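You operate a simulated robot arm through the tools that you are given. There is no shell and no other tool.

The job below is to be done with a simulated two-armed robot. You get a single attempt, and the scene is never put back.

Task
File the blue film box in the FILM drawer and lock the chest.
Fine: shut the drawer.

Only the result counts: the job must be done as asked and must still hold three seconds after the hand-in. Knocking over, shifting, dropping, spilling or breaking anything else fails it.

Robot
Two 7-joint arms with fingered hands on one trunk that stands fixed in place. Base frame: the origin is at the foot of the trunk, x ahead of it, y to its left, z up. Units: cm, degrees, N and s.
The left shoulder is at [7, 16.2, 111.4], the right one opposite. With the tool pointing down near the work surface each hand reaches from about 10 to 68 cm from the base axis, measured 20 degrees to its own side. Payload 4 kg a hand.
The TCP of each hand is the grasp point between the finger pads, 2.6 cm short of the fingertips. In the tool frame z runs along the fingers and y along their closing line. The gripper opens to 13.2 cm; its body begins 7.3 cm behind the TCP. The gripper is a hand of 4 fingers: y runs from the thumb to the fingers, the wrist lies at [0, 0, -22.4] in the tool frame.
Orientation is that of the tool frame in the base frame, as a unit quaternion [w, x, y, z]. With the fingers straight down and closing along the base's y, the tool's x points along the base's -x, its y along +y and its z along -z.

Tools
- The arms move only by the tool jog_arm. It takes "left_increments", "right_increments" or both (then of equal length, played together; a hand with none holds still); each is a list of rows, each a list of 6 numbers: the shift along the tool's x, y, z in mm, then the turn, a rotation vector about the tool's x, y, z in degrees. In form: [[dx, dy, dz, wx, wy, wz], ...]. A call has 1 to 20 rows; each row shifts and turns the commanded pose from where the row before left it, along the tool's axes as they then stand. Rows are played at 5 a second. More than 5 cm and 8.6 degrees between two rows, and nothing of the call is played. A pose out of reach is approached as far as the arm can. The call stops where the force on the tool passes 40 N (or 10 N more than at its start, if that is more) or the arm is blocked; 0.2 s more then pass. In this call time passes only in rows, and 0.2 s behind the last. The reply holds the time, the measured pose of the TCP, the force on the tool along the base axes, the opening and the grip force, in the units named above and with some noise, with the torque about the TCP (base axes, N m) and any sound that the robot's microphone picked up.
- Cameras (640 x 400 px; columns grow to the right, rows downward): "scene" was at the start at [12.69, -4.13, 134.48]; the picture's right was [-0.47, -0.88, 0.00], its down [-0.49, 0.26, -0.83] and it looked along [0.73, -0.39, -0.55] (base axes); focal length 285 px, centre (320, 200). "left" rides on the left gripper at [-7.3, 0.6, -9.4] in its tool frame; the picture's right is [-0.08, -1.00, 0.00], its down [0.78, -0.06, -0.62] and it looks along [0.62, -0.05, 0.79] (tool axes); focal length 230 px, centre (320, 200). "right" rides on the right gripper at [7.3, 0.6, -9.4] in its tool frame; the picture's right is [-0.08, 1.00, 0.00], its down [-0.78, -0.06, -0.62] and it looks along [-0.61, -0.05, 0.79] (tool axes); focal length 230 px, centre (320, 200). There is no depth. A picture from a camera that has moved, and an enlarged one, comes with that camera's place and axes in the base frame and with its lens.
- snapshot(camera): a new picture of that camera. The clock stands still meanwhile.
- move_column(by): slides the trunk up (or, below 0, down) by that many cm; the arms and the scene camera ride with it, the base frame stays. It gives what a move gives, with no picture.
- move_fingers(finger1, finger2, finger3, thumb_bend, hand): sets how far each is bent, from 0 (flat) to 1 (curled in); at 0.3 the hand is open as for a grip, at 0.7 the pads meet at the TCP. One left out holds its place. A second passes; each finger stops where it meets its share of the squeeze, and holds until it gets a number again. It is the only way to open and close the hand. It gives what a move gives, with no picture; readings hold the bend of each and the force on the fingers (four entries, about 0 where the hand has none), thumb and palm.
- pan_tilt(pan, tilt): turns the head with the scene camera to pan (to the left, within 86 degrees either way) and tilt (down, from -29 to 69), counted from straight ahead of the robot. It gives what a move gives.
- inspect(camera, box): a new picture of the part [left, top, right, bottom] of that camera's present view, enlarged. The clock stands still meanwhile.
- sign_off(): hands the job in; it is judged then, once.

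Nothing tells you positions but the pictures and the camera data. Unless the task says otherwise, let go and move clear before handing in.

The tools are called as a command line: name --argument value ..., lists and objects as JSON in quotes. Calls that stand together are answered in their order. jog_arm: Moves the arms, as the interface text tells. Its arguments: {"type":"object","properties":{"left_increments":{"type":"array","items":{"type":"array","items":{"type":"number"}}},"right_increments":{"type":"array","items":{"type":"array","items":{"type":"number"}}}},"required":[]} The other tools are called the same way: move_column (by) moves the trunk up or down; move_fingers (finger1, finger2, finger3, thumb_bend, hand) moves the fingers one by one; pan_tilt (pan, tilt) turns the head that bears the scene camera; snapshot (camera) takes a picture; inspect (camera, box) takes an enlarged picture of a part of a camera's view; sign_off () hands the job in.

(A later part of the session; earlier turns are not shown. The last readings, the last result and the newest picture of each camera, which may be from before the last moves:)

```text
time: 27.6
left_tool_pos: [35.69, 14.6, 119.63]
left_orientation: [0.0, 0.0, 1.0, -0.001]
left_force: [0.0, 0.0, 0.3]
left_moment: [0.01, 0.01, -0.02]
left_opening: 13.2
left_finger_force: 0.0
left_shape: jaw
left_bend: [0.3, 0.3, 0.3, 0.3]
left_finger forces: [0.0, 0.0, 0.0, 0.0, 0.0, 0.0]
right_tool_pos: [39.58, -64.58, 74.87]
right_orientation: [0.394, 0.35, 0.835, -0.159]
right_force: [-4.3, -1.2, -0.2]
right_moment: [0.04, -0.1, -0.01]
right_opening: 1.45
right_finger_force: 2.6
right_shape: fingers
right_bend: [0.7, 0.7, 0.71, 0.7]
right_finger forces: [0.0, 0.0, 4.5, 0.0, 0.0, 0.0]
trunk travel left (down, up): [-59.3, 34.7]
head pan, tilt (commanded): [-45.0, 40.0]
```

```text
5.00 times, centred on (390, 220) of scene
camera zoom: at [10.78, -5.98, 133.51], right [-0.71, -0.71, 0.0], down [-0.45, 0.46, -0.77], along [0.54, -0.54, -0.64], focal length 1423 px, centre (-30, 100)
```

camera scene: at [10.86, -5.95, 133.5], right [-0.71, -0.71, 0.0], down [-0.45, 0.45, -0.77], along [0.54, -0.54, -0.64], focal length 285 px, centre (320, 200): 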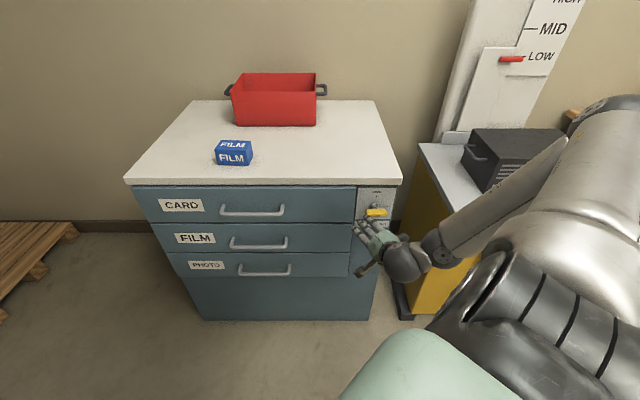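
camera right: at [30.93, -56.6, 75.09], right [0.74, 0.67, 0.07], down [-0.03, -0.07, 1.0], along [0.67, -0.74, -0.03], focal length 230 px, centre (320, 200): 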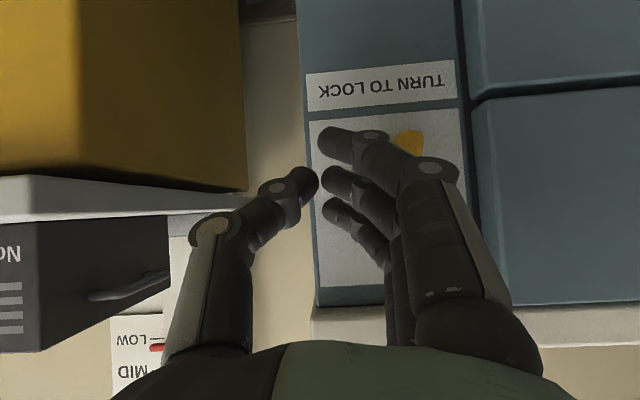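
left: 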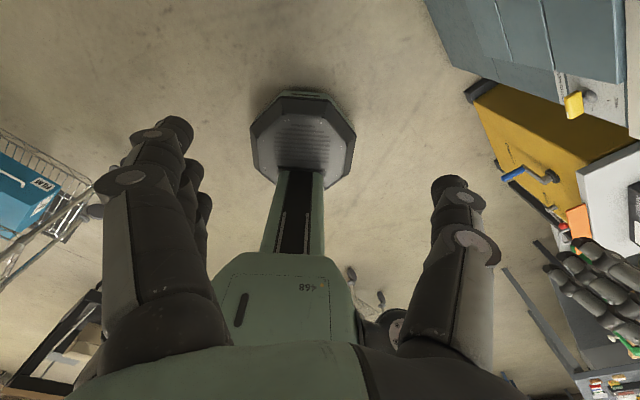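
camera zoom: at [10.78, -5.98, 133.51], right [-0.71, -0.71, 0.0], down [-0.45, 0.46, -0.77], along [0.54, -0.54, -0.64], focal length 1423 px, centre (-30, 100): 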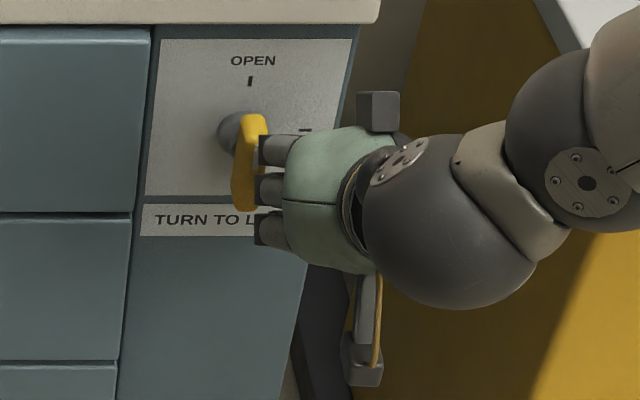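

The lever looks upright and the force is building, which suggests the OPEN stop. One more small push, then I'll back the hand off and check.

jog_arm --right_increments '[[0, 3, 0, 0, 0, 0]]'

jog_arm --right_increments '[[0, -8, 0, 0, 0, 0], [20, -10, -24, 0, 0, 0], [20, 0, -24, 0, 0, 0]]'

inspect --camera "scene" --box '[340, 180, 440, 260]'

snapshot --camera "right"

```text
time: 28.0
left_tool_pos: [35.59, 14.56, 119.68]
left_orientation: [0.001, 0.0, 1.0, 0.0]
left_force: [-0.4, -0.5, 0.1]
left_moment: [0.0, 0.01, 0.01]
left_opening: 13.22
left_finger_force: 0.1
left_shape: jaw
left_bend: [0.3, 0.3, 0.3, 0.3]
left_finger forces: [0.1, 0.1, 0.0, 0.0, 0.0, 0.0]
right_tool_pos: [39.73, -64.35, 74.88]
right_orientation: [0.394, 0.351, 0.834, -0.16]
right_force: [-5.2, -3.2, -0.6]
right_moment: [0.07, -0.14, -0.05]
right_opening: 1.48
right_finger_force: 3.3
right_shape: fingers
right_bend: [0.7, 0.7, 0.71, 0.7]
right_finger forces: [0.1, 0.1, 6.5, 0.1, 0.0, 0.0]
trunk travel left (down, up): [-59.3, 34.7]
head pan, tilt (commanded): [-45.0, 40.0]
```

```text
time: 28.8
left_tool_pos: [35.77, 14.63, 119.58]
left_orientation: [0.0, 0.0, 1.0, -0.001]
left_force: [0.4, 0.6, -0.3]
left_moment: [0.01, -0.02, 0.01]
left_opening: 13.2
left_finger_force: 0.1
left_shape: jaw
left_bend: [0.3, 0.3, 0.3, 0.3]
left_finger forces: [0.0, 0.0, 0.0, 0.1, 0.0, 0.0]
right_tool_pos: [34.22, -61.27, 74.69]
right_orientation: [0.394, 0.35, 0.835, -0.159]
right_force: [-0.9, 0.5, 0.5]
right_moment: [0.01, -0.05, 0.01]
right_opening: 1.46
right_finger_force: 0.0
right_shape: fingers
right_bend: [0.7, 0.7, 0.7, 0.7]
right_finger forces: [0.1, 0.1, 0.0, 0.0, 0.0, 0.0]
trunk travel left (down, up): [-59.3, 34.7]
head pan, tilt (commanded): [-45.0, 40.0]
```

```text
5.00 times, centred on (390, 220) of scene
camera zoom: at [10.86, -5.91, 133.51], right [-0.71, -0.71, 0.0], down [-0.45, 0.45, -0.77], along [0.54, -0.54, -0.64], focal length 1423 px, centre (-30, 100)
```

zoom: 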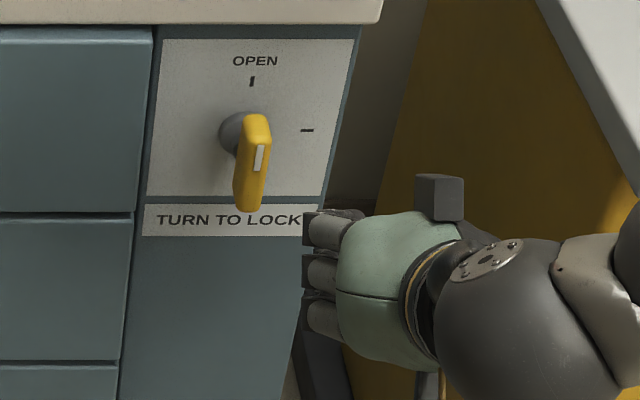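

```text
taken
camera right: at [26.1, -52.44, 75.11], right [0.74, 0.67, 0.07], down [-0.03, -0.07, 1.0], along [0.67, -0.74, -0.03], focal length 230 px, centre (320, 200)
```

right: 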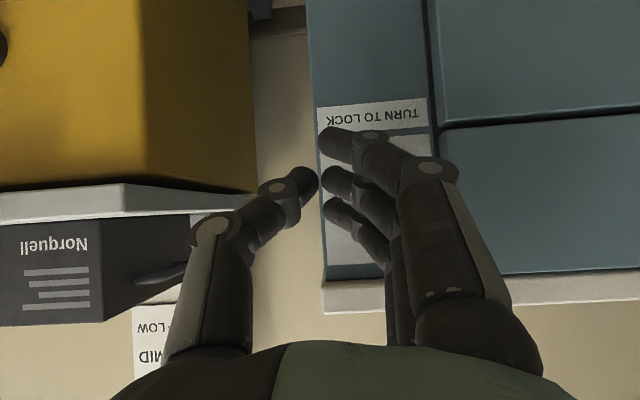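

The lever now stands upright at OPEN. Next comes the FILM handle, so I'll back the right hand away, shift left in front of the drawers, open the fingers and look.

jog_arm --right_increments '[[15, 10, -18, 0, 0, 0], [15, 20, -18, 0, 0, 0], [10, 45, -12, 0, 0, 0], [10, 45, -12, 0, 0, 0], [10, 45, -12, 0, 0, 0], [0, 45, 0, 0, 0, 0], [0, 45, 0, 0, 0, 0], [0, 45, 0, 0, 0, 0]]'

move_fingers --hand "right" --finger1 0.3 --finger2 0.3 --finger3 0.3 --thumb_bend 0.3

snapshot --camera "right"

snapshot --camera "scene"

```text
time: 30.6
left_tool_pos: [35.89, 14.69, 119.52]
left_orientation: [-0.002, 0.0, 1.0, -0.001]
left_force: [0.3, 0.2, -0.4]
left_moment: [0.01, 0.01, -0.01]
left_opening: 13.21
left_finger_force: 0.0
left_shape: jaw
left_bend: [0.3, 0.3, 0.3, 0.3]
left_finger forces: [0.1, 0.1, 0.1, 0.0, 0.0, 0.0]
right_tool_pos: [49.13, -33.18, 75.03]
right_orientation: [0.395, 0.35, 0.834, -0.161]
right_force: [-0.1, 0.3, -0.7]
right_moment: [-0.03, -0.01, 0.0]
right_opening: 1.44
right_finger_force: 0.0
right_shape: fingers
right_bend: [0.7, 0.7, 0.7, 0.7]
right_finger forces: [0.0, 0.0, 0.1, 0.0, 0.1, 0.1]
right hand out of reach, approached as far as the arm can: row 4
trunk travel left (down, up): [-59.3, 34.7]
head pan, tilt (commanded): [-45.0, 40.0]
```

```text
time: 31.6
left_tool_pos: [35.75, 14.69, 119.72]
left_orientation: [0.001, 0.0, 1.0, -0.001]
left_force: [0.2, 0.5, -0.5]
left_moment: [-0.02, -0.02, 0.01]
left_opening: 13.18
left_finger_force: 0.1
left_shape: jaw
left_bend: [0.3, 0.3, 0.3, 0.3]
left_finger forces: [0.1, 0.1, 0.0, 0.0, 0.0, 0.0]
right_tool_pos: [49.11, -33.16, 75.02]
right_orientation: [0.394, 0.35, 0.835, -0.158]
right_force: [0.5, -0.3, 0.2]
right_moment: [-0.03, 0.02, 0.04]
right_opening: 13.56
right_finger_force: 0.1
right_shape: fingers
right_bend: [0.3, 0.3, 0.3, 0.3]
right_finger forces: [0.0, 0.0, 0.0, 0.0, 0.0, 0.1]
trunk travel left (down, up): [-59.3, 34.7]
head pan, tilt (commanded): [-45.0, 40.0]
```

```text
taken
camera right: at [41.08, -24.37, 75.4], right [0.74, 0.67, 0.07], down [-0.03, -0.07, 1.0], along [0.67, -0.74, -0.03], focal length 230 px, centre (320, 200)
```

right: 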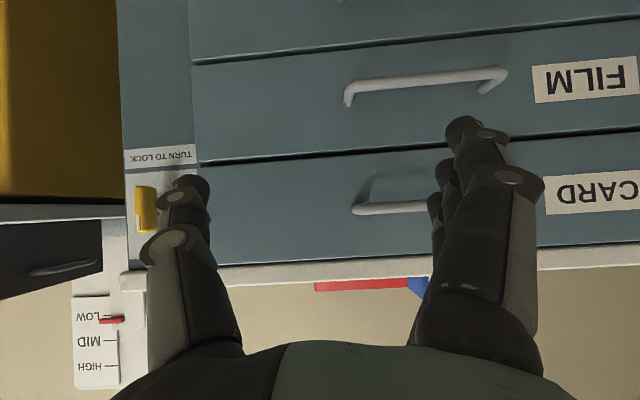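

```text
taken
camera scene: at [10.88, -5.92, 133.5], right [-0.71, -0.71, 0.0], down [-0.45, 0.45, -0.77], along [0.54, -0.54, -0.64], focal length 285 px, centre (320, 200)
```

scene: 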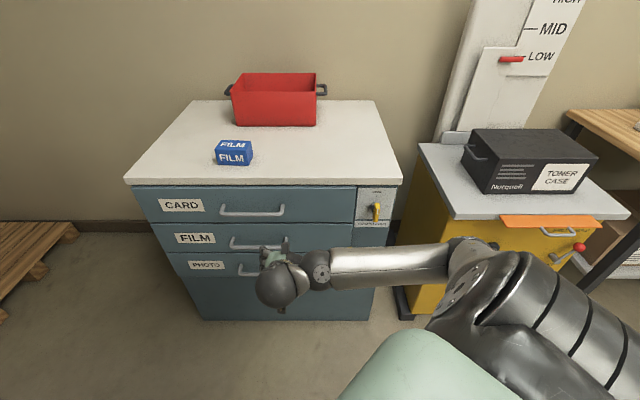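

The lever is upright and the arm has found a better elbow posture. The FILM handle sits around e≈-23.5, z≈61, n≈-74. I'll roll the hand 90° so the fingers can reach over the bar with the thumb in front.

jog_arm --right_increments '[[0, 0, 0, 0, 0, 7.5], [0, 0, 0, 0, 0, 7.5], [0, 0, 0, 0, 0, 7.5], [0, 0, 0, 0, 0, 7.5], [0, 0, 0, 0, 0, 7.5], [0, 0, 0, 0, 0, 7.5], [0, 0, 0, 0, 0, 7.5], [0, 0, 0, 0, 0, 7.5], [0, 0, 0, 0, 0, 7.5], [0, 0, 0, 0, 0, 7.5], [0, 0, 0, 0, 0, 7.5], [0, 0, 0, 0, 0, 7.5]]'

snapshot --camera "right"

snapshot --camera "scene"

```text
time: 34.2
left_tool_pos: [35.69, 14.55, 119.67]
left_orientation: [0.0, 0.0, 1.0, -0.001]
left_force: [-0.6, -0.1, 0.5]
left_moment: [-0.01, 0.03, -0.01]
left_opening: 13.21
left_finger_force: 0.0
left_shape: jaw
left_bend: [0.3, 0.3, 0.3, 0.3]
left_finger forces: [0.1, 0.0, 0.1, 0.0, 0.0, 0.1]
right_tool_pos: [48.91, -33.62, 75.08]
right_orientation: [0.392, 0.838, 0.341, 0.166]
right_force: [-1.2, 1.0, -0.7]
right_moment: [-0.02, 0.0, 0.02]
right_opening: 13.59
right_finger_force: 0.1
right_shape: fingers
right_bend: [0.3, 0.3, 0.3, 0.3]
right_finger forces: [0.0, 0.1, 0.1, 0.0, 0.1, 0.1]
trunk travel left (down, up): [-59.3, 34.7]
head pan, tilt (commanded): [-45.0, 40.0]
```

```text
taken
camera right: at [49.28, -23.54, 81.65], right [0.39, -0.51, 0.77], down [-0.92, -0.19, 0.34], along [-0.03, -0.84, -0.55], focal length 230 px, centre (320, 200)
```

right: 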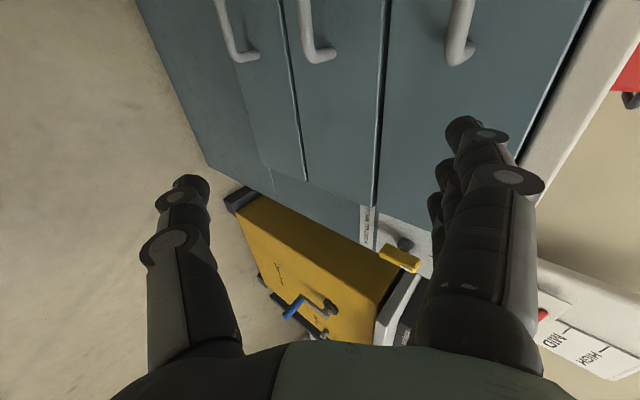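

```text
taken
camera scene: at [10.88, -5.94, 133.5], right [-0.71, -0.71, 0.0], down [-0.45, 0.45, -0.77], along [0.54, -0.54, -0.64], focal length 285 px, centre (320, 200)
```

scene: 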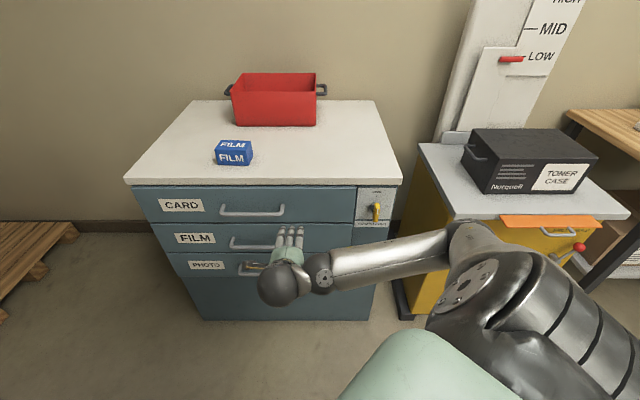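

The fingers are now on top and the thumb below. I'll half-close the hand so the fingers fit behind the bar, then move to a stand-off in front of the FILM handle.

move_fingers --hand "right" --finger1 0.48 --finger2 0.48 --finger3 0.48 --thumb_bend 0.45

jog_arm --right_increments '[[31.8, -2.2, 28.8, 0, 0, 0], [31.8, -2.2, 28.8, 0, 0, 0], [31.8, -2.2, 28.8, 0, 0, 0], [31.8, -2.2, 28.8, 0, 0, 0], [0, 0, 0, 0, 0, 0]]'

snapshot --camera "right"

snapshot --camera "scene"

```text
time: 35.2
left_tool_pos: [35.66, 14.58, 119.65]
left_orientation: [0.001, 0.001, 1.0, -0.001]
left_force: [-1.2, 0.2, 0.0]
left_moment: [0.03, 0.02, 0.01]
left_opening: 13.2
left_finger_force: 0.1
left_shape: jaw
left_bend: [0.3, 0.3, 0.3, 0.3]
left_finger forces: [0.1, 0.0, 0.0, 0.0, 0.1, 0.0]
right_tool_pos: [49.01, -33.53, 75.11]
right_orientation: [0.391, 0.838, 0.342, 0.166]
right_force: [0.3, -0.3, 0.0]
right_moment: [-0.01, 0.0, 0.0]
right_opening: 8.28
right_finger_force: 0.1
right_shape: fingers
right_bend: [0.48, 0.48, 0.48, 0.45]
right_finger forces: [0.0, 0.0, 0.1, 0.1, 0.1, 0.0]
trunk travel left (down, up): [-59.3, 34.7]
head pan, tilt (commanded): [-45.0, 40.0]
```

```text
time: 36.4
left_tool_pos: [35.6, 14.55, 119.58]
left_orientation: [0.0, 0.0, 1.0, -0.001]
left_force: [-0.5, -0.2, -0.7]
left_moment: [0.03, -0.01, 0.0]
left_opening: 13.18
left_finger_force: 0.1
left_shape: jaw
left_bend: [0.3, 0.3, 0.3, 0.3]
left_finger forces: [0.0, 0.0, 0.0, 0.1, 0.0, 0.0]
right_tool_pos: [64.18, -30.39, 67.22]
right_orientation: [0.391, 0.838, 0.342, 0.167]
right_force: [0.0, -1.7, 0.2]
right_moment: [0.0, 0.02, -0.01]
right_opening: 8.31
right_finger_force: 0.0
right_shape: fingers
right_bend: [0.48, 0.48, 0.48, 0.45]
right_finger forces: [0.0, 0.0, 0.0, 0.1, 0.1, 0.1]
trunk travel left (down, up): [-59.3, 34.7]
head pan, tilt (commanded): [-45.0, 40.0]
```

```text
taken
camera right: at [64.4, -20.41, 73.7], right [0.39, -0.51, 0.77], down [-0.92, -0.19, 0.34], along [-0.03, -0.84, -0.55], focal length 230 px, centre (320, 200)
```

right: 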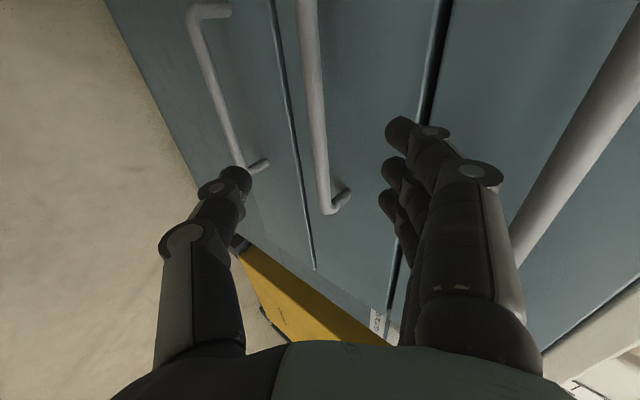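

```text
taken
camera scene: at [10.78, -5.98, 133.51], right [-0.71, -0.71, 0.0], down [-0.45, 0.45, -0.77], along [0.54, -0.54, -0.64], focal length 285 px, centre (320, 200)
```

scene: 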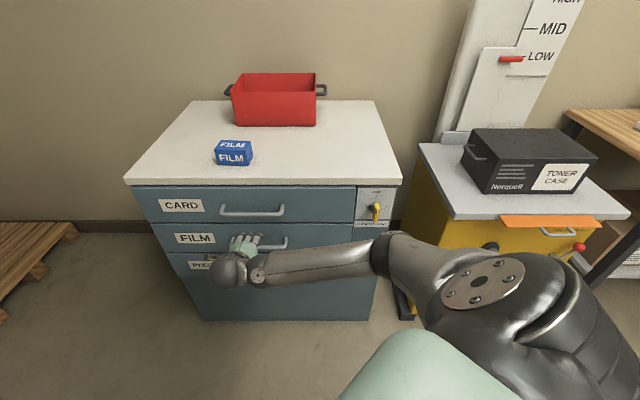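

The handle bar lines up with the middle of the open hand, about 9 cm ahead. I'll advance straight along the tool axis to straddle it.

jog_arm --right_increments '[[0, 0, 20, 0, 0, 0], [0, 0, 20, 0, 0, 0], [0, 0, 20, 0, 0, 0], [0, 0, 15, 0, 0, 0], [0, 0, 5, 0, 0, 0]]'

snapshot --camera "right"

inspect --camera "scene" --box '[180, 180, 340, 300]'

```text
time: 37.6
left_tool_pos: [35.56, 14.75, 119.6]
left_orientation: [0.001, 0.0, 1.0, -0.002]
left_force: [-0.1, 0.4, -0.9]
left_moment: [-0.03, -0.04, -0.03]
left_opening: 13.21
left_finger_force: 0.0
left_shape: jaw
left_bend: [0.3, 0.3, 0.3, 0.3]
left_finger forces: [0.0, 0.1, 0.1, 0.0, 0.0, 0.0]
right_tool_pos: [68.54, -34.3, 62.27]
right_orientation: [0.391, 0.837, 0.343, 0.167]
right_force: [-10.2, 11.6, 5.1]
right_moment: [-0.38, -0.35, 0.07]
right_opening: 8.01
right_finger_force: 7.5
right_shape: fingers
right_bend: [0.5, 0.5, 0.5, 0.45]
right_finger forces: [5.0, 5.0, 4.9, 0.0, 0.0, 0.1]
trunk travel left (down, up): [-59.3, 34.7]
head pan, tilt (commanded): [-45.0, 40.0]
```

```text
taken
camera right: at [68.67, -24.29, 68.74], right [0.39, -0.51, 0.77], down [-0.92, -0.19, 0.34], along [-0.02, -0.84, -0.55], focal length 230 px, centre (320, 200)
```

right: 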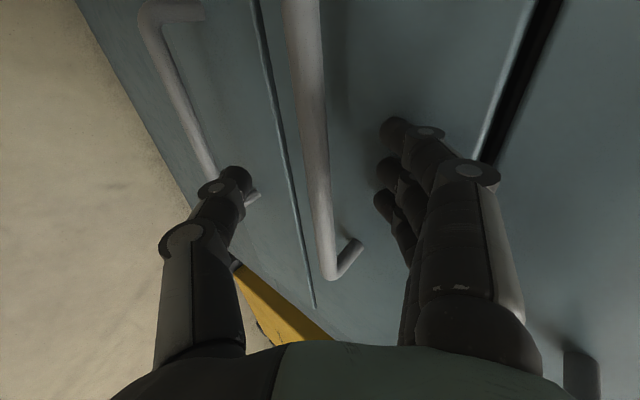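

```text
3.33 times, centred on (260, 240) of scene
camera zoom: at [10.65, -5.71, 133.54], right [-0.71, -0.71, 0.0], down [-0.45, 0.45, -0.77], along [0.54, -0.54, -0.64], focal length 949 px, centre (520, 67)
```

zoom: 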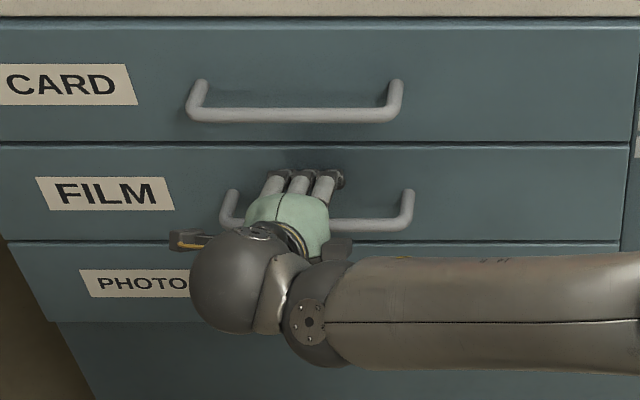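

The fingertips are touching the drawer front, and the bar is about 1.5 cm beyond the grasp point. I'll close partway to free the tips, then move slightly deeper before gripping.

move_fingers --hand "right" --finger1 0.57 --finger2 0.57 --finger3 0.57 --thumb_bend 0.55

jog_arm --right_increments '[[0, 0, 5, 0, 0, 0], [0, 0, 5, 0, 0, 0]]'

snapshot --camera "right"

```text
time: 38.6
left_tool_pos: [35.62, 14.67, 119.69]
left_orientation: [0.0, 0.001, 1.0, -0.001]
left_force: [0.1, 0.3, 0.3]
left_moment: [-0.01, -0.01, -0.01]
left_opening: 13.2
left_finger_force: 0.1
left_shape: jaw
left_bend: [0.3, 0.3, 0.3, 0.3]
left_finger forces: [0.0, 0.0, 0.1, 0.1, 0.0, 0.0]
right_tool_pos: [68.51, -34.85, 62.06]
right_orientation: [0.391, 0.838, 0.342, 0.166]
right_force: [-1.1, 0.3, -0.6]
right_moment: [0.0, -0.02, 0.0]
right_opening: 5.39
right_finger_force: 0.1
right_shape: fingers
right_bend: [0.56, 0.56, 0.56, 0.55]
right_finger forces: [0.0, 0.0, 0.0, 0.1, 0.1, 0.1]
trunk travel left (down, up): [-59.3, 34.7]
head pan, tilt (commanded): [-45.0, 40.0]
```

```text
time: 39.2
left_tool_pos: [35.62, 14.74, 119.64]
left_orientation: [0.0, 0.0, 1.0, -0.001]
left_force: [0.4, -0.2, -0.6]
left_moment: [0.0, -0.05, 0.0]
left_opening: 13.17
left_finger_force: 0.0
left_shape: jaw
left_bend: [0.3, 0.3, 0.3, 0.3]
left_finger forces: [0.1, 0.1, 0.0, 0.1, 0.1, 0.0]
right_tool_pos: [68.94, -35.05, 61.43]
right_orientation: [0.392, 0.837, 0.343, 0.167]
right_force: [-4.9, 3.4, 3.0]
right_moment: [-0.08, -0.1, 0.0]
right_opening: 5.15
right_finger_force: 3.3
right_shape: fingers
right_bend: [0.57, 0.57, 0.57, 0.55]
right_finger forces: [2.1, 1.9, 2.0, 0.0, 0.1, 0.0]
trunk travel left (down, up): [-59.3, 34.7]
head pan, tilt (commanded): [-45.0, 40.0]
```

```text
taken
camera right: at [69.16, -25.11, 68.03], right [0.39, -0.51, 0.77], down [-0.92, -0.19, 0.34], along [-0.03, -0.84, -0.55], focal length 230 px, centre (320, 200)
```

right: 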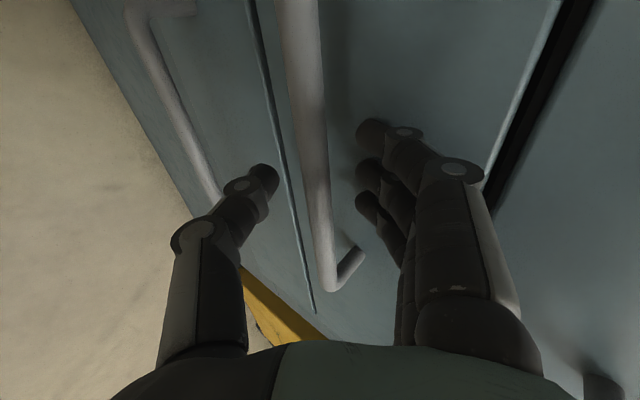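

The bar is now nearly at the grasp point. Closing the fingers on it.

move_fingers --hand "right" --finger1 0.8 --finger2 0.8 --finger3 0.8 --thumb_bend 0.75

snapshot --camera "right"

```text
time: 40.2
left_tool_pos: [35.87, 14.61, 119.58]
left_orientation: [0.0, 0.0, 1.0, -0.001]
left_force: [0.1, 0.2, -0.3]
left_moment: [0.04, 0.0, 0.02]
left_opening: 13.18
left_finger_force: 0.1
left_shape: jaw
left_bend: [0.3, 0.3, 0.3, 0.3]
left_finger forces: [0.0, 0.0, 0.0, 0.0, 0.0, 0.0]
right_tool_pos: [68.98, -35.28, 61.32]
right_orientation: [0.39, 0.838, 0.343, 0.165]
right_force: [0.1, -0.7, -6.9]
right_moment: [-0.02, -0.02, 0.01]
right_opening: 1.03
right_finger_force: 4.9
right_shape: fingers
right_bend: [0.79, 0.77, 0.79, 0.72]
right_finger forces: [1.9, 0.1, 2.1, 0.0, 6.9, 0.0]
trunk travel left (down, up): [-59.3, 34.7]
head pan, tilt (commanded): [-45.0, 40.0]
```

```text
taken
camera right: at [69.24, -25.28, 67.84], right [0.39, -0.51, 0.77], down [-0.92, -0.19, 0.34], along [-0.03, -0.84, -0.55], focal length 230 px, centre (320, 200)
```

right: 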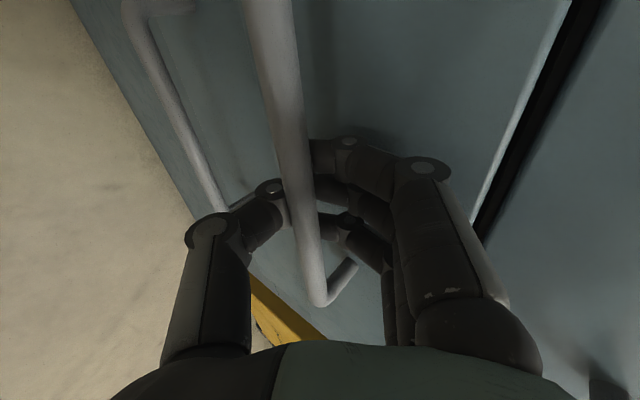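

The fingers have curled around and behind the bar. I'll pull gently outward to see if the drawer is free.

jog_arm --right_increments '[[0, -6.4, -7.7, 0, 0, 0], [0, -6.4, -7.7, 0, 0, 0], [0, -6.4, -7.7, 0, 0, 0], [0, -6.4, -7.7, 0, 0, 0]]'

snapshot --camera "scene"

snapshot --camera "right"

```text
time: 41.2
left_tool_pos: [35.9, 14.65, 119.48]
left_orientation: [-0.001, 0.0, 1.0, -0.001]
left_force: [-0.6, -0.5, -0.5]
left_moment: [0.06, 0.01, 0.04]
left_opening: 13.21
left_finger_force: 0.0
left_shape: jaw
left_bend: [0.3, 0.3, 0.3, 0.3]
left_finger forces: [0.0, 0.0, 0.0, 0.0, 0.1, 0.0]
right_tool_pos: [66.04, -32.45, 61.38]
right_orientation: [0.392, 0.838, 0.343, 0.166]
right_force: [2.1, 0.4, -13.0]
right_moment: [-0.1, -0.1, 0.01]
right_opening: 1.03
right_finger_force: 7.6
right_shape: fingers
right_bend: [0.79, 0.77, 0.79, 0.71]
right_finger forces: [2.9, 0.1, 3.2, 0.0, 8.8, 0.0]
trunk travel left (down, up): [-59.3, 34.7]
head pan, tilt (commanded): [-45.0, 40.0]
```

```text
taken
camera scene: at [11.04, -6.0, 133.47], right [-0.71, -0.71, 0.0], down [-0.46, 0.45, -0.77], along [0.54, -0.54, -0.64], focal length 285 px, centre (320, 200)
```

scene: 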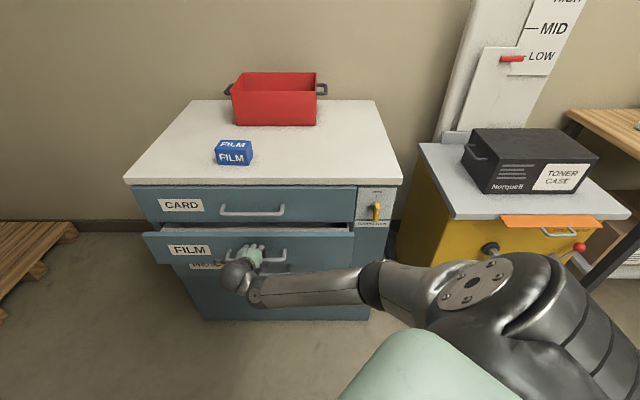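

```text
taken
camera right: at [66.37, -22.45, 67.93], right [0.39, -0.51, 0.77], down [-0.92, -0.19, 0.34], along [-0.03, -0.84, -0.55], focal length 230 px, centre (320, 200)
```

right: 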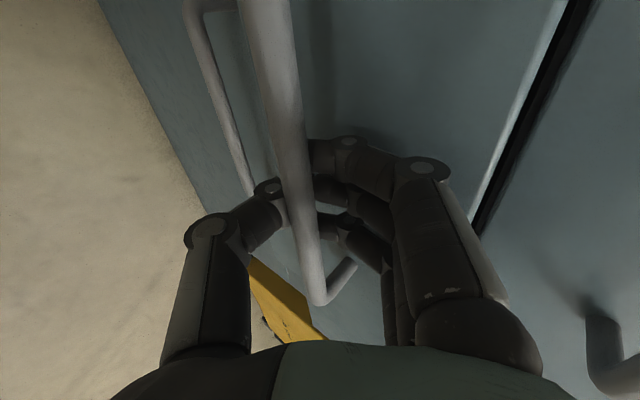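

The FILM drawer slides out freely. I'll keep pulling, easing the hand down a touch to relieve the vertical load.

jog_arm --right_increments '[[0, -14.2, -14.1, 0, 0, 0], [0, -12.7, -15.4, 0, 0, 0], [0, -12.7, -15.4, 0, 0, 0], [0, -12.7, -15.4, 0, 0, 0], [0, -12.7, -15.4, 0, 0, 0], [0, -12.7, -15.4, 0, 0, 0]]'

snapshot --camera "scene"

```text
time: 42.6
left_tool_pos: [35.75, 14.66, 119.54]
left_orientation: [0.0, 0.0, 1.0, -0.001]
left_force: [0.3, -0.4, 0.5]
left_moment: [0.0, 0.0, -0.03]
left_opening: 13.2
left_finger_force: 0.1
left_shape: jaw
left_bend: [0.3, 0.3, 0.3, 0.3]
left_finger forces: [0.0, 0.0, 0.1, 0.0, 0.0, 0.0]
right_tool_pos: [57.51, -23.88, 61.08]
right_orientation: [0.391, 0.838, 0.342, 0.167]
right_force: [-0.5, -0.6, -1.4]
right_moment: [-0.01, 0.03, -0.01]
right_opening: 1.06
right_finger_force: 0.6
right_shape: fingers
right_bend: [0.8, 0.77, 0.8, 0.71]
right_finger forces: [0.1, 0.1, 0.2, 0.1, 1.0, 0.1]
trunk travel left (down, up): [-59.3, 34.7]
head pan, tilt (commanded): [-45.0, 40.0]
```

```text
taken
camera scene: at [10.89, -5.88, 133.5], right [-0.71, -0.71, 0.0], down [-0.45, 0.45, -0.77], along [0.54, -0.54, -0.64], focal length 285 px, centre (320, 200)
```

scene: 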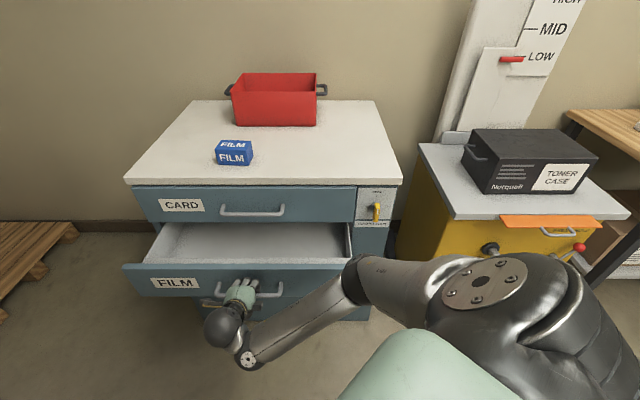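

The drawer is open about 16 cm and empty inside. I'll pull a bit more for placing room.

jog_arm --right_increments '[[0, -12.7, -15.4, 0, 0, 0], [0, -12.7, -15.4, 0, 0, 0], [0, -12.7, -15.4, 0, 0, 0]]'

snapshot --camera "scene"

snapshot --camera "right"

```text
time: 43.4
left_tool_pos: [35.79, 14.67, 119.75]
left_orientation: [0.0, 0.001, 1.0, -0.001]
left_force: [-0.4, 0.2, 1.0]
left_moment: [0.01, -0.02, 0.04]
left_opening: 13.19
left_finger_force: 0.0
left_shape: jaw
left_bend: [0.3, 0.3, 0.3, 0.3]
left_finger forces: [0.1, 0.1, 0.1, 0.0, 0.0, 0.1]
right_tool_pos: [53.3, -19.78, 61.36]
right_orientation: [0.391, 0.838, 0.343, 0.165]
right_force: [0.0, -1.7, -12.5]
right_moment: [-0.09, -0.08, 0.01]
right_opening: 1.06
right_finger_force: 6.7
right_shape: fingers
right_bend: [0.79, 0.77, 0.79, 0.71]
right_finger forces: [2.6, 0.0, 3.1, 0.0, 7.1, 0.0]
trunk travel left (down, up): [-59.3, 34.7]
head pan, tilt (commanded): [-45.0, 40.0]
```

```text
taken
camera scene: at [10.93, -5.97, 133.48], right [-0.71, -0.71, 0.0], down [-0.45, 0.45, -0.77], along [0.54, -0.54, -0.64], focal length 285 px, centre (320, 200)
```

scene: 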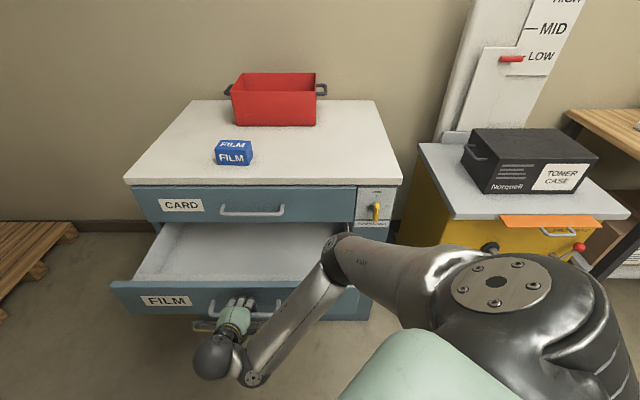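

```text
taken
camera right: at [53.6, -9.71, 67.83], right [0.39, -0.51, 0.77], down [-0.92, -0.19, 0.34], along [-0.03, -0.84, -0.55], focal length 230 px, centre (320, 200)
```

right: 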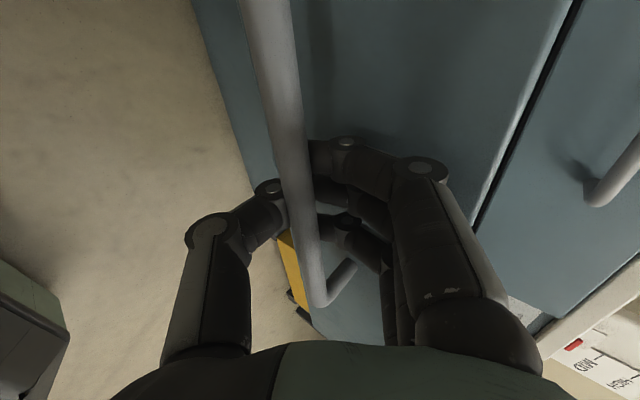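

The drawer is open about 22 cm, which is enough. I'll release the handle and withdraw along the approach direction.

move_fingers --hand "right" --finger1 0.48 --finger2 0.48 --finger3 0.48 --thumb_bend 0.45

jog_arm --right_increments '[[0, 0, -15, 0, 0, 0], [0, 0, -20, 0, 0, 0], [0, 0, -25, 0, 0, 0], [0, 0, -25, 0, 0, 0], [0, 15, -20, 0, 0, 0]]'

snapshot --camera "scene"

snapshot --camera "right"

```text
time: 44.4
left_tool_pos: [35.85, 14.71, 119.68]
left_orientation: [0.0, 0.0, 1.0, 0.0]
left_force: [0.5, -0.5, -0.2]
left_moment: [0.01, 0.02, 0.0]
left_opening: 13.23
left_finger_force: 0.2
left_shape: jaw
left_bend: [0.3, 0.3, 0.3, 0.3]
left_finger forces: [0.1, 0.1, 0.1, 0.0, 0.1, 0.1]
right_tool_pos: [53.4, -19.7, 61.34]
right_orientation: [0.392, 0.838, 0.342, 0.166]
right_force: [-0.5, -0.1, -0.3]
right_moment: [-0.03, -0.02, -0.02]
right_opening: 8.15
right_finger_force: 0.1
right_shape: fingers
right_bend: [0.48, 0.48, 0.48, 0.45]
right_finger forces: [0.0, 0.1, 0.1, 0.0, 0.1, 0.0]
trunk travel left (down, up): [-59.3, 34.7]
head pan, tilt (commanded): [-45.0, 40.0]
```

```text
time: 45.6
left_tool_pos: [35.57, 14.55, 119.72]
left_orientation: [0.0, 0.0, 1.0, -0.001]
left_force: [-0.6, 0.1, 0.6]
left_moment: [0.02, -0.01, 0.0]
left_opening: 13.22
left_finger_force: 0.0
left_shape: jaw
left_bend: [0.3, 0.3, 0.3, 0.3]
left_finger forces: [0.0, 0.0, 0.2, 0.1, 0.1, 0.1]
right_tool_pos: [47.98, -14.6, 69.19]
right_orientation: [0.391, 0.839, 0.34, 0.167]
right_force: [-0.2, 0.6, 0.4]
right_moment: [-0.02, 0.02, 0.01]
right_opening: 8.18
right_finger_force: 0.0
right_shape: fingers
right_bend: [0.48, 0.48, 0.48, 0.45]
right_finger forces: [0.0, 0.0, 0.1, 0.0, 0.0, 0.0]
trunk travel left (down, up): [-59.3, 34.7]
head pan, tilt (commanded): [-45.0, 40.0]
```

```text
taken
camera scene: at [10.73, -6.07, 133.51], right [-0.71, -0.71, 0.0], down [-0.45, 0.46, -0.77], along [0.54, -0.54, -0.64], focal length 285 px, centre (320, 200)
```

scene: 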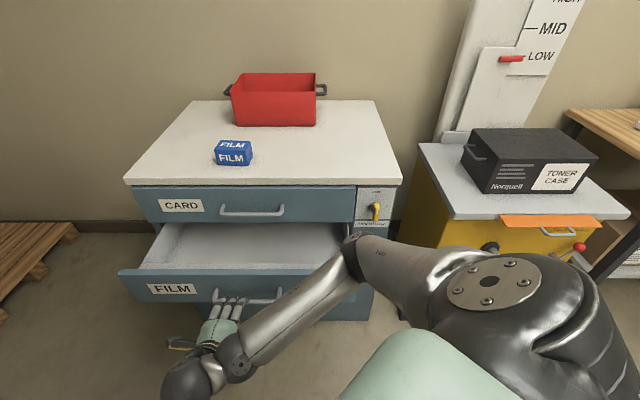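

```text
taken
camera right: at [48.35, -4.65, 75.88], right [0.38, -0.52, 0.77], down [-0.92, -0.19, 0.34], along [-0.03, -0.84, -0.55], focal length 230 px, centre (320, 200)
```

right: 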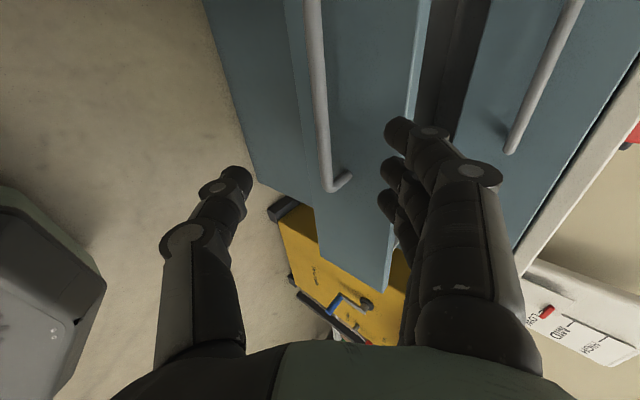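

The handle is clear. The drawer may have slid back slightly, so I'll wait a moment to see whether it drifts.

inspect --camera "scene" --box '[100, 200, 400, 340]'

jog_arm --right_increments '[[0, 10, -15, 0, 0, 0], [0, 10, -15, 0, 0, 0], [0, 0, 0, 0, 0, 0], [0, 0, 0, 0, 0, 0], [0, 0, 0, 0, 0, 0], [0, 0, 0, 0, 0, 0]]'

inspect --camera "scene" --box '[100, 200, 400, 340]'

```text
2.13 times, centred on (250, 270) of scene
camera zoom: at [10.73, -6.07, 133.51], right [-0.71, -0.71, 0.0], down [-0.45, 0.46, -0.77], along [0.54, -0.54, -0.64], focal length 607 px, centre (469, 51)
```

zoom: 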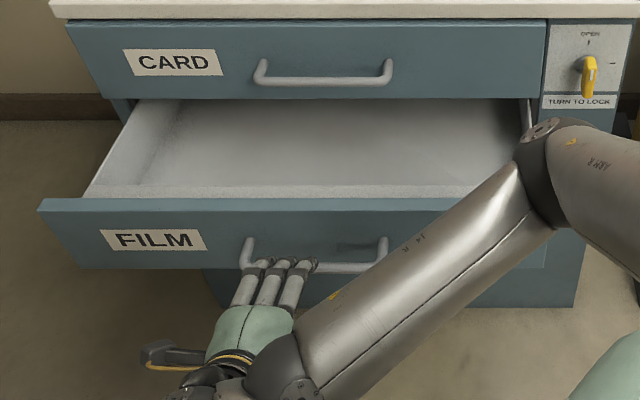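

```text
time: 47.0
left_tool_pos: [35.66, 14.7, 119.61]
left_orientation: [0.0, 0.0, 1.0, -0.001]
left_force: [-0.2, 0.2, -0.3]
left_moment: [-0.01, 0.03, 0.01]
left_opening: 13.19
left_finger_force: 0.0
left_shape: jaw
left_bend: [0.3, 0.3, 0.3, 0.3]
left_finger forces: [0.0, 0.0, 0.0, 0.0, 0.0, 0.0]
right_tool_pos: [48.14, -14.6, 69.25]
right_orientation: [0.391, 0.838, 0.342, 0.166]
right_force: [-0.1, -0.5, -0.4]
right_moment: [-0.01, -0.02, -0.01]
right_opening: 8.16
right_finger_force: 0.1
right_shape: fingers
right_bend: [0.48, 0.48, 0.48, 0.45]
right_finger forces: [0.0, 0.1, 0.0, 0.0, 0.1, 0.0]
right hand out of reach, approached as far as the arm can: row 1, 2
trunk travel left (down, up): [-59.3, 34.7]
head pan, tilt (commanded): [-45.0, 40.0]
```

```text
2.13 times, centred on (250, 270) of scene
camera zoom: at [10.87, -5.93, 133.5], right [-0.71, -0.71, 0.0], down [-0.45, 0.45, -0.77], along [0.54, -0.54, -0.64], focal length 607 px, centre (469, 51)
```

zoom: 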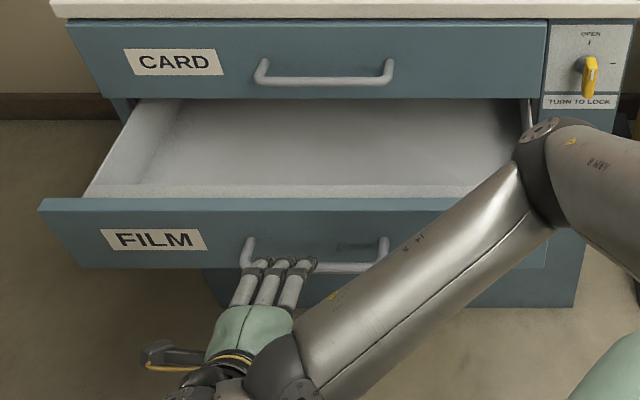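

The drawer holds still, open about 18.5 cm, with the lip top near z 69. Now for the box. I'll raise the hand clear of the drawer and bring it forward, above table height.

jog_arm --right_increments '[[0, 36.8, -14.3, 0, 0, 0], [0, 36.8, -14.3, 0, 0, 0], [0, 36.8, -14.3, 0, 0, 0], [0, 36.8, -14.3, 0, 0, 0], [0, 43.7, 2.7, 0, 0, 0], [0, 43.7, 2.7, 0, 0, 0], [0, 43.7, 2.7, 0, 0, 0], [0, 43.7, 2.7, 0, 0, 0], [0, 43.7, 2.7, 0, 0, 0], [0, 0, 0, 0, 0, 0]]'

snapshot --camera "scene"

snapshot --camera "right"

```text
time: 49.2
left_tool_pos: [35.75, 14.69, 119.66]
left_orientation: [0.0, 0.0, 1.0, 0.0]
left_force: [0.1, -0.3, 0.0]
left_moment: [-0.02, 0.01, 0.01]
left_opening: 13.19
left_finger_force: 0.0
left_shape: jaw
left_bend: [0.3, 0.3, 0.3, 0.3]
left_finger forces: [0.0, 0.0, 0.1, 0.0, 0.1, 0.0]
right_tool_pos: [59.38, -27.52, 87.62]
right_orientation: [0.39, 0.838, 0.342, 0.166]
right_force: [-0.3, 1.3, 0.4]
right_moment: [-0.01, -0.01, 0.01]
right_opening: 8.17
right_finger_force: 0.0
right_shape: fingers
right_bend: [0.48, 0.48, 0.48, 0.45]
right_finger forces: [0.0, 0.0, 0.0, 0.0, 0.0, 0.1]
right hand out of reach, approached as far as the arm can: row 1, 2, 3, 4
trunk travel left (down, up): [-59.3, 34.7]
head pan, tilt (commanded): [-45.0, 40.0]
```

```text
taken
camera scene: at [10.86, -5.93, 133.5], right [-0.71, -0.71, 0.0], down [-0.45, 0.45, -0.77], along [0.54, -0.54, -0.64], focal length 285 px, centre (320, 200)
```

scene: 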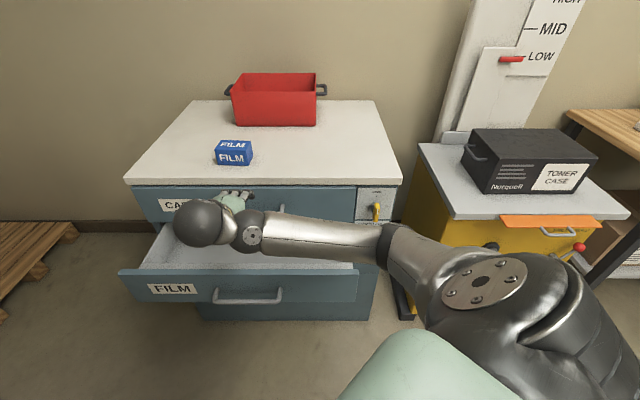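

```text
taken
camera right: at [59.64, -17.44, 94.03], right [0.39, -0.51, 0.77], down [-0.92, -0.19, 0.34], along [-0.03, -0.84, -0.55], focal length 230 px, centre (320, 200)
```

right: 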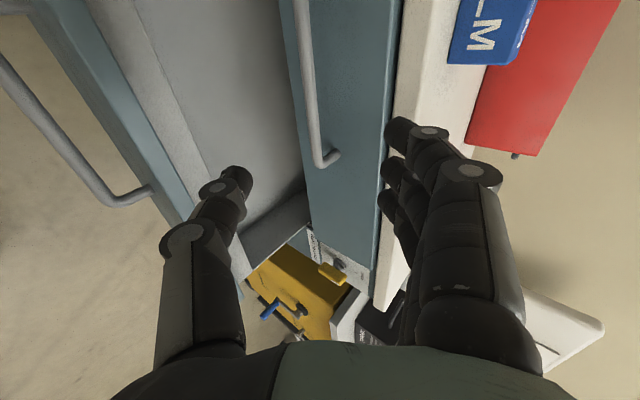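

The hand is above the open drawer. I'll roll it a further 90° so the fingers and thumb sit to the sides of the box, with the camera on top.

jog_arm --right_increments '[[0, 10, -8, 0, 0, 7.5], [0, 0, 0, 0, 0, 7.5], [0, 0, 0, 0, 0, 7.5], [0, 0, 0, 0, 0, 7.5], [0, 0, 0, 0, 0, 7.5], [0, 0, 0, 0, 0, 7.5], [0, 0, 0, 0, 0, 7.5], [0, 0, 0, 0, 0, 7.5], [0, 0, 0, 0, 0, 7.5], [0, 0, 0, 0, 0, 7.5], [0, 0, 0, 0, 0, 7.5], [0, 0, 0, 0, 0, 7.5]]'

snapshot --camera "right"

snapshot --camera "scene"

```text
time: 51.8
left_tool_pos: [35.84, 14.66, 119.64]
left_orientation: [0.0, 0.0, 1.0, -0.001]
left_force: [-0.1, 0.0, 0.4]
left_moment: [0.0, 0.01, 0.0]
left_opening: 13.21
left_finger_force: 0.0
left_shape: jaw
left_bend: [0.3, 0.3, 0.3, 0.3]
left_finger forces: [0.0, 0.0, 0.1, 0.0, 0.1, 0.0]
right_tool_pos: [59.33, -27.53, 88.94]
right_orientation: [0.158, 0.835, -0.35, 0.394]
right_force: [-0.3, 0.1, 0.1]
right_moment: [0.01, -0.02, 0.0]
right_opening: 8.18
right_finger_force: 0.0
right_shape: fingers
right_bend: [0.48, 0.48, 0.48, 0.45]
right_finger forces: [0.0, 0.0, 0.0, 0.0, 0.1, 0.0]
trunk travel left (down, up): [-59.3, 34.7]
head pan, tilt (commanded): [-45.0, 40.0]
```

```text
taken
camera right: at [56.91, -26.11, 100.51], right [-0.74, -0.66, -0.07], down [-0.64, 0.74, -0.21], along [0.19, -0.11, -0.98], focal length 230 px, centre (320, 200)
```

right: 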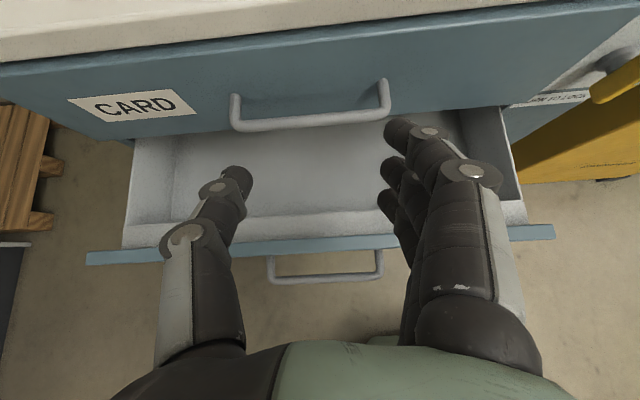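

```text
taken
camera scene: at [10.87, -5.93, 133.5], right [-0.71, -0.71, 0.0], down [-0.45, 0.45, -0.77], along [0.54, -0.54, -0.64], focal length 285 px, centre (320, 200)
```

scene: 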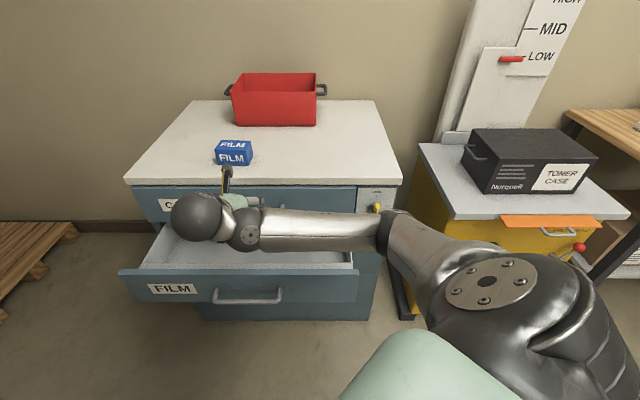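

The camera looks down from above the hand now. I'll rise and advance toward the box.

jog_arm --right_increments '[[37.1, -18.8, 1.7, 0, 0, 0], [37.1, -18.8, 1.7, 0, 0, 0], [37.1, -18.8, 1.7, 0, 0, 0], [37.1, -18.8, 1.7, 0, 0, 0], [0, 0, 0, 0, 0, 0]]'

snapshot --camera "right"

```text
time: 53.0
left_tool_pos: [35.54, 14.6, 119.64]
left_orientation: [0.0, 0.001, 1.0, -0.001]
left_force: [-0.5, 0.5, 0.2]
left_moment: [0.02, 0.03, -0.04]
left_opening: 13.19
left_finger_force: 0.1
left_shape: jaw
left_bend: [0.3, 0.3, 0.3, 0.3]
left_finger forces: [0.0, 0.1, 0.0, 0.0, 0.1, 0.1]
right_tool_pos: [71.37, -29.51, 99.94]
right_orientation: [0.159, 0.835, -0.35, 0.395]
right_force: [-0.7, 0.1, -0.1]
right_moment: [-0.01, -0.02, 0.01]
right_opening: 8.14
right_finger_force: 0.0
right_shape: fingers
right_bend: [0.48, 0.48, 0.48, 0.45]
right_finger forces: [0.0, 0.0, 0.1, 0.1, 0.0, 0.1]
trunk travel left (down, up): [-59.3, 34.7]
head pan, tilt (commanded): [-45.0, 40.0]
```

```text
taken
camera right: at [69.12, -28.06, 111.47], right [-0.74, -0.67, -0.07], down [-0.64, 0.74, -0.21], along [0.19, -0.11, -0.98], focal length 230 px, centre (320, 200)
```

right: 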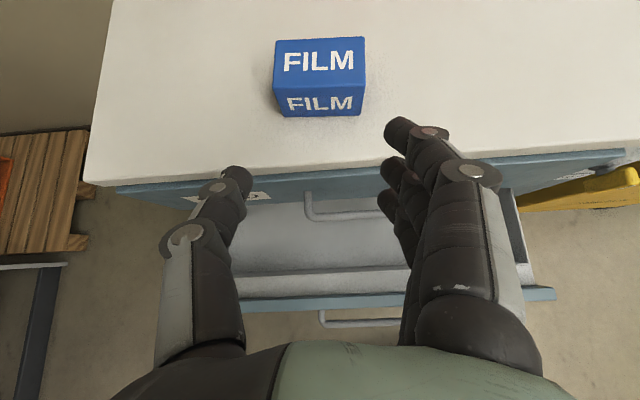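

The box is about 8.8 × 6 × 5 cm, centred near n=-87.9, e=-29.7, directly ahead of the hand. I'll open the fingers and move to a pre-grasp pose.

move_fingers --hand "right" --finger1 0.32 --finger2 0.32 --finger3 0.32 --thumb_bend 0.32

jog_arm --right_increments '[[9.2, 0, 30.5, 0, 0, 0], [9.2, 0, 30.5, 0, 0, 0], [9.2, 0, 30.5, 0, 0, 0], [0, 0, 0, 0, 0, 0]]'

snapshot --camera "right"

snapshot --camera "scene"

```text
time: 54.0
left_tool_pos: [35.74, 14.54, 119.6]
left_orientation: [0.0, 0.0, 1.0, -0.001]
left_force: [-0.7, -1.2, -0.2]
left_moment: [-0.03, 0.0, -0.03]
left_opening: 13.18
left_finger_force: 0.0
left_shape: jaw
left_bend: [0.3, 0.3, 0.3, 0.3]
left_finger forces: [0.0, 0.0, 0.0, 0.1, 0.1, 0.0]
right_tool_pos: [71.52, -29.4, 99.88]
right_orientation: [0.158, 0.835, -0.35, 0.394]
right_force: [-0.1, -0.5, 0.2]
right_moment: [0.01, 0.0, 0.0]
right_opening: 12.92
right_finger_force: 0.0
right_shape: fingers
right_bend: [0.32, 0.32, 0.32, 0.32]
right_finger forces: [0.0, 0.0, 0.0, 0.0, 0.0, 0.0]
trunk travel left (down, up): [-59.3, 34.7]
head pan, tilt (commanded): [-45.0, 40.0]
```

```text
time: 55.0
left_tool_pos: [35.74, 14.66, 119.63]
left_orientation: [0.0, 0.0, 1.0, -0.001]
left_force: [-0.5, 0.2, 0.2]
left_moment: [0.02, 0.02, 0.02]
left_opening: 13.18
left_finger_force: 0.1
left_shape: jaw
left_bend: [0.3, 0.3, 0.3, 0.3]
left_finger forces: [0.0, 0.1, 0.1, 0.1, 0.0, 0.0]
right_tool_pos: [77.59, -35.67, 96.14]
right_orientation: [0.158, 0.835, -0.35, 0.394]
right_force: [-0.7, -0.2, 0.3]
right_moment: [0.03, -0.02, -0.02]
right_opening: 12.96
right_finger_force: 0.1
right_shape: fingers
right_bend: [0.32, 0.32, 0.32, 0.32]
right_finger forces: [0.0, 0.1, 0.1, 0.0, 0.1, 0.0]
trunk travel left (down, up): [-59.3, 34.7]
head pan, tilt (commanded): [-45.0, 40.0]
```

```text
taken
camera right: at [75.18, -34.23, 107.75], right [-0.74, -0.67, -0.07], down [-0.64, 0.74, -0.21], along [0.19, -0.11, -0.98], focal length 230 px, centre (320, 200)
```

right: 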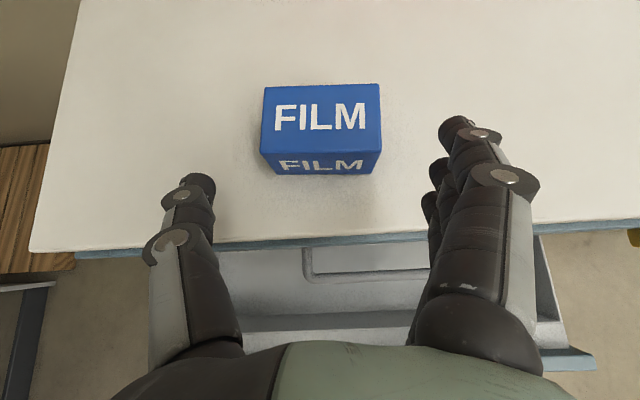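

```text
taken
camera scene: at [10.85, -5.92, 133.5], right [-0.71, -0.71, 0.0], down [-0.45, 0.45, -0.77], along [0.54, -0.54, -0.64], focal length 285 px, centre (320, 200)
```

scene: 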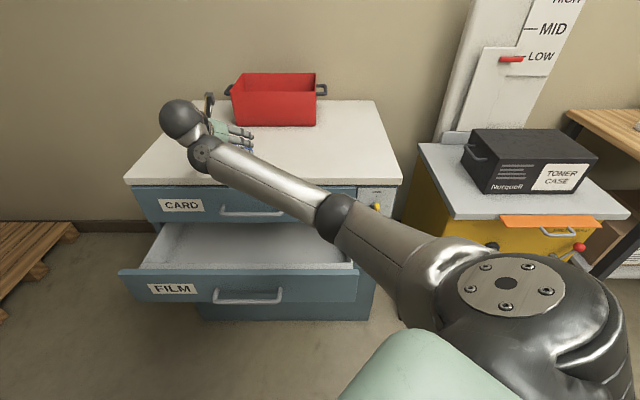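

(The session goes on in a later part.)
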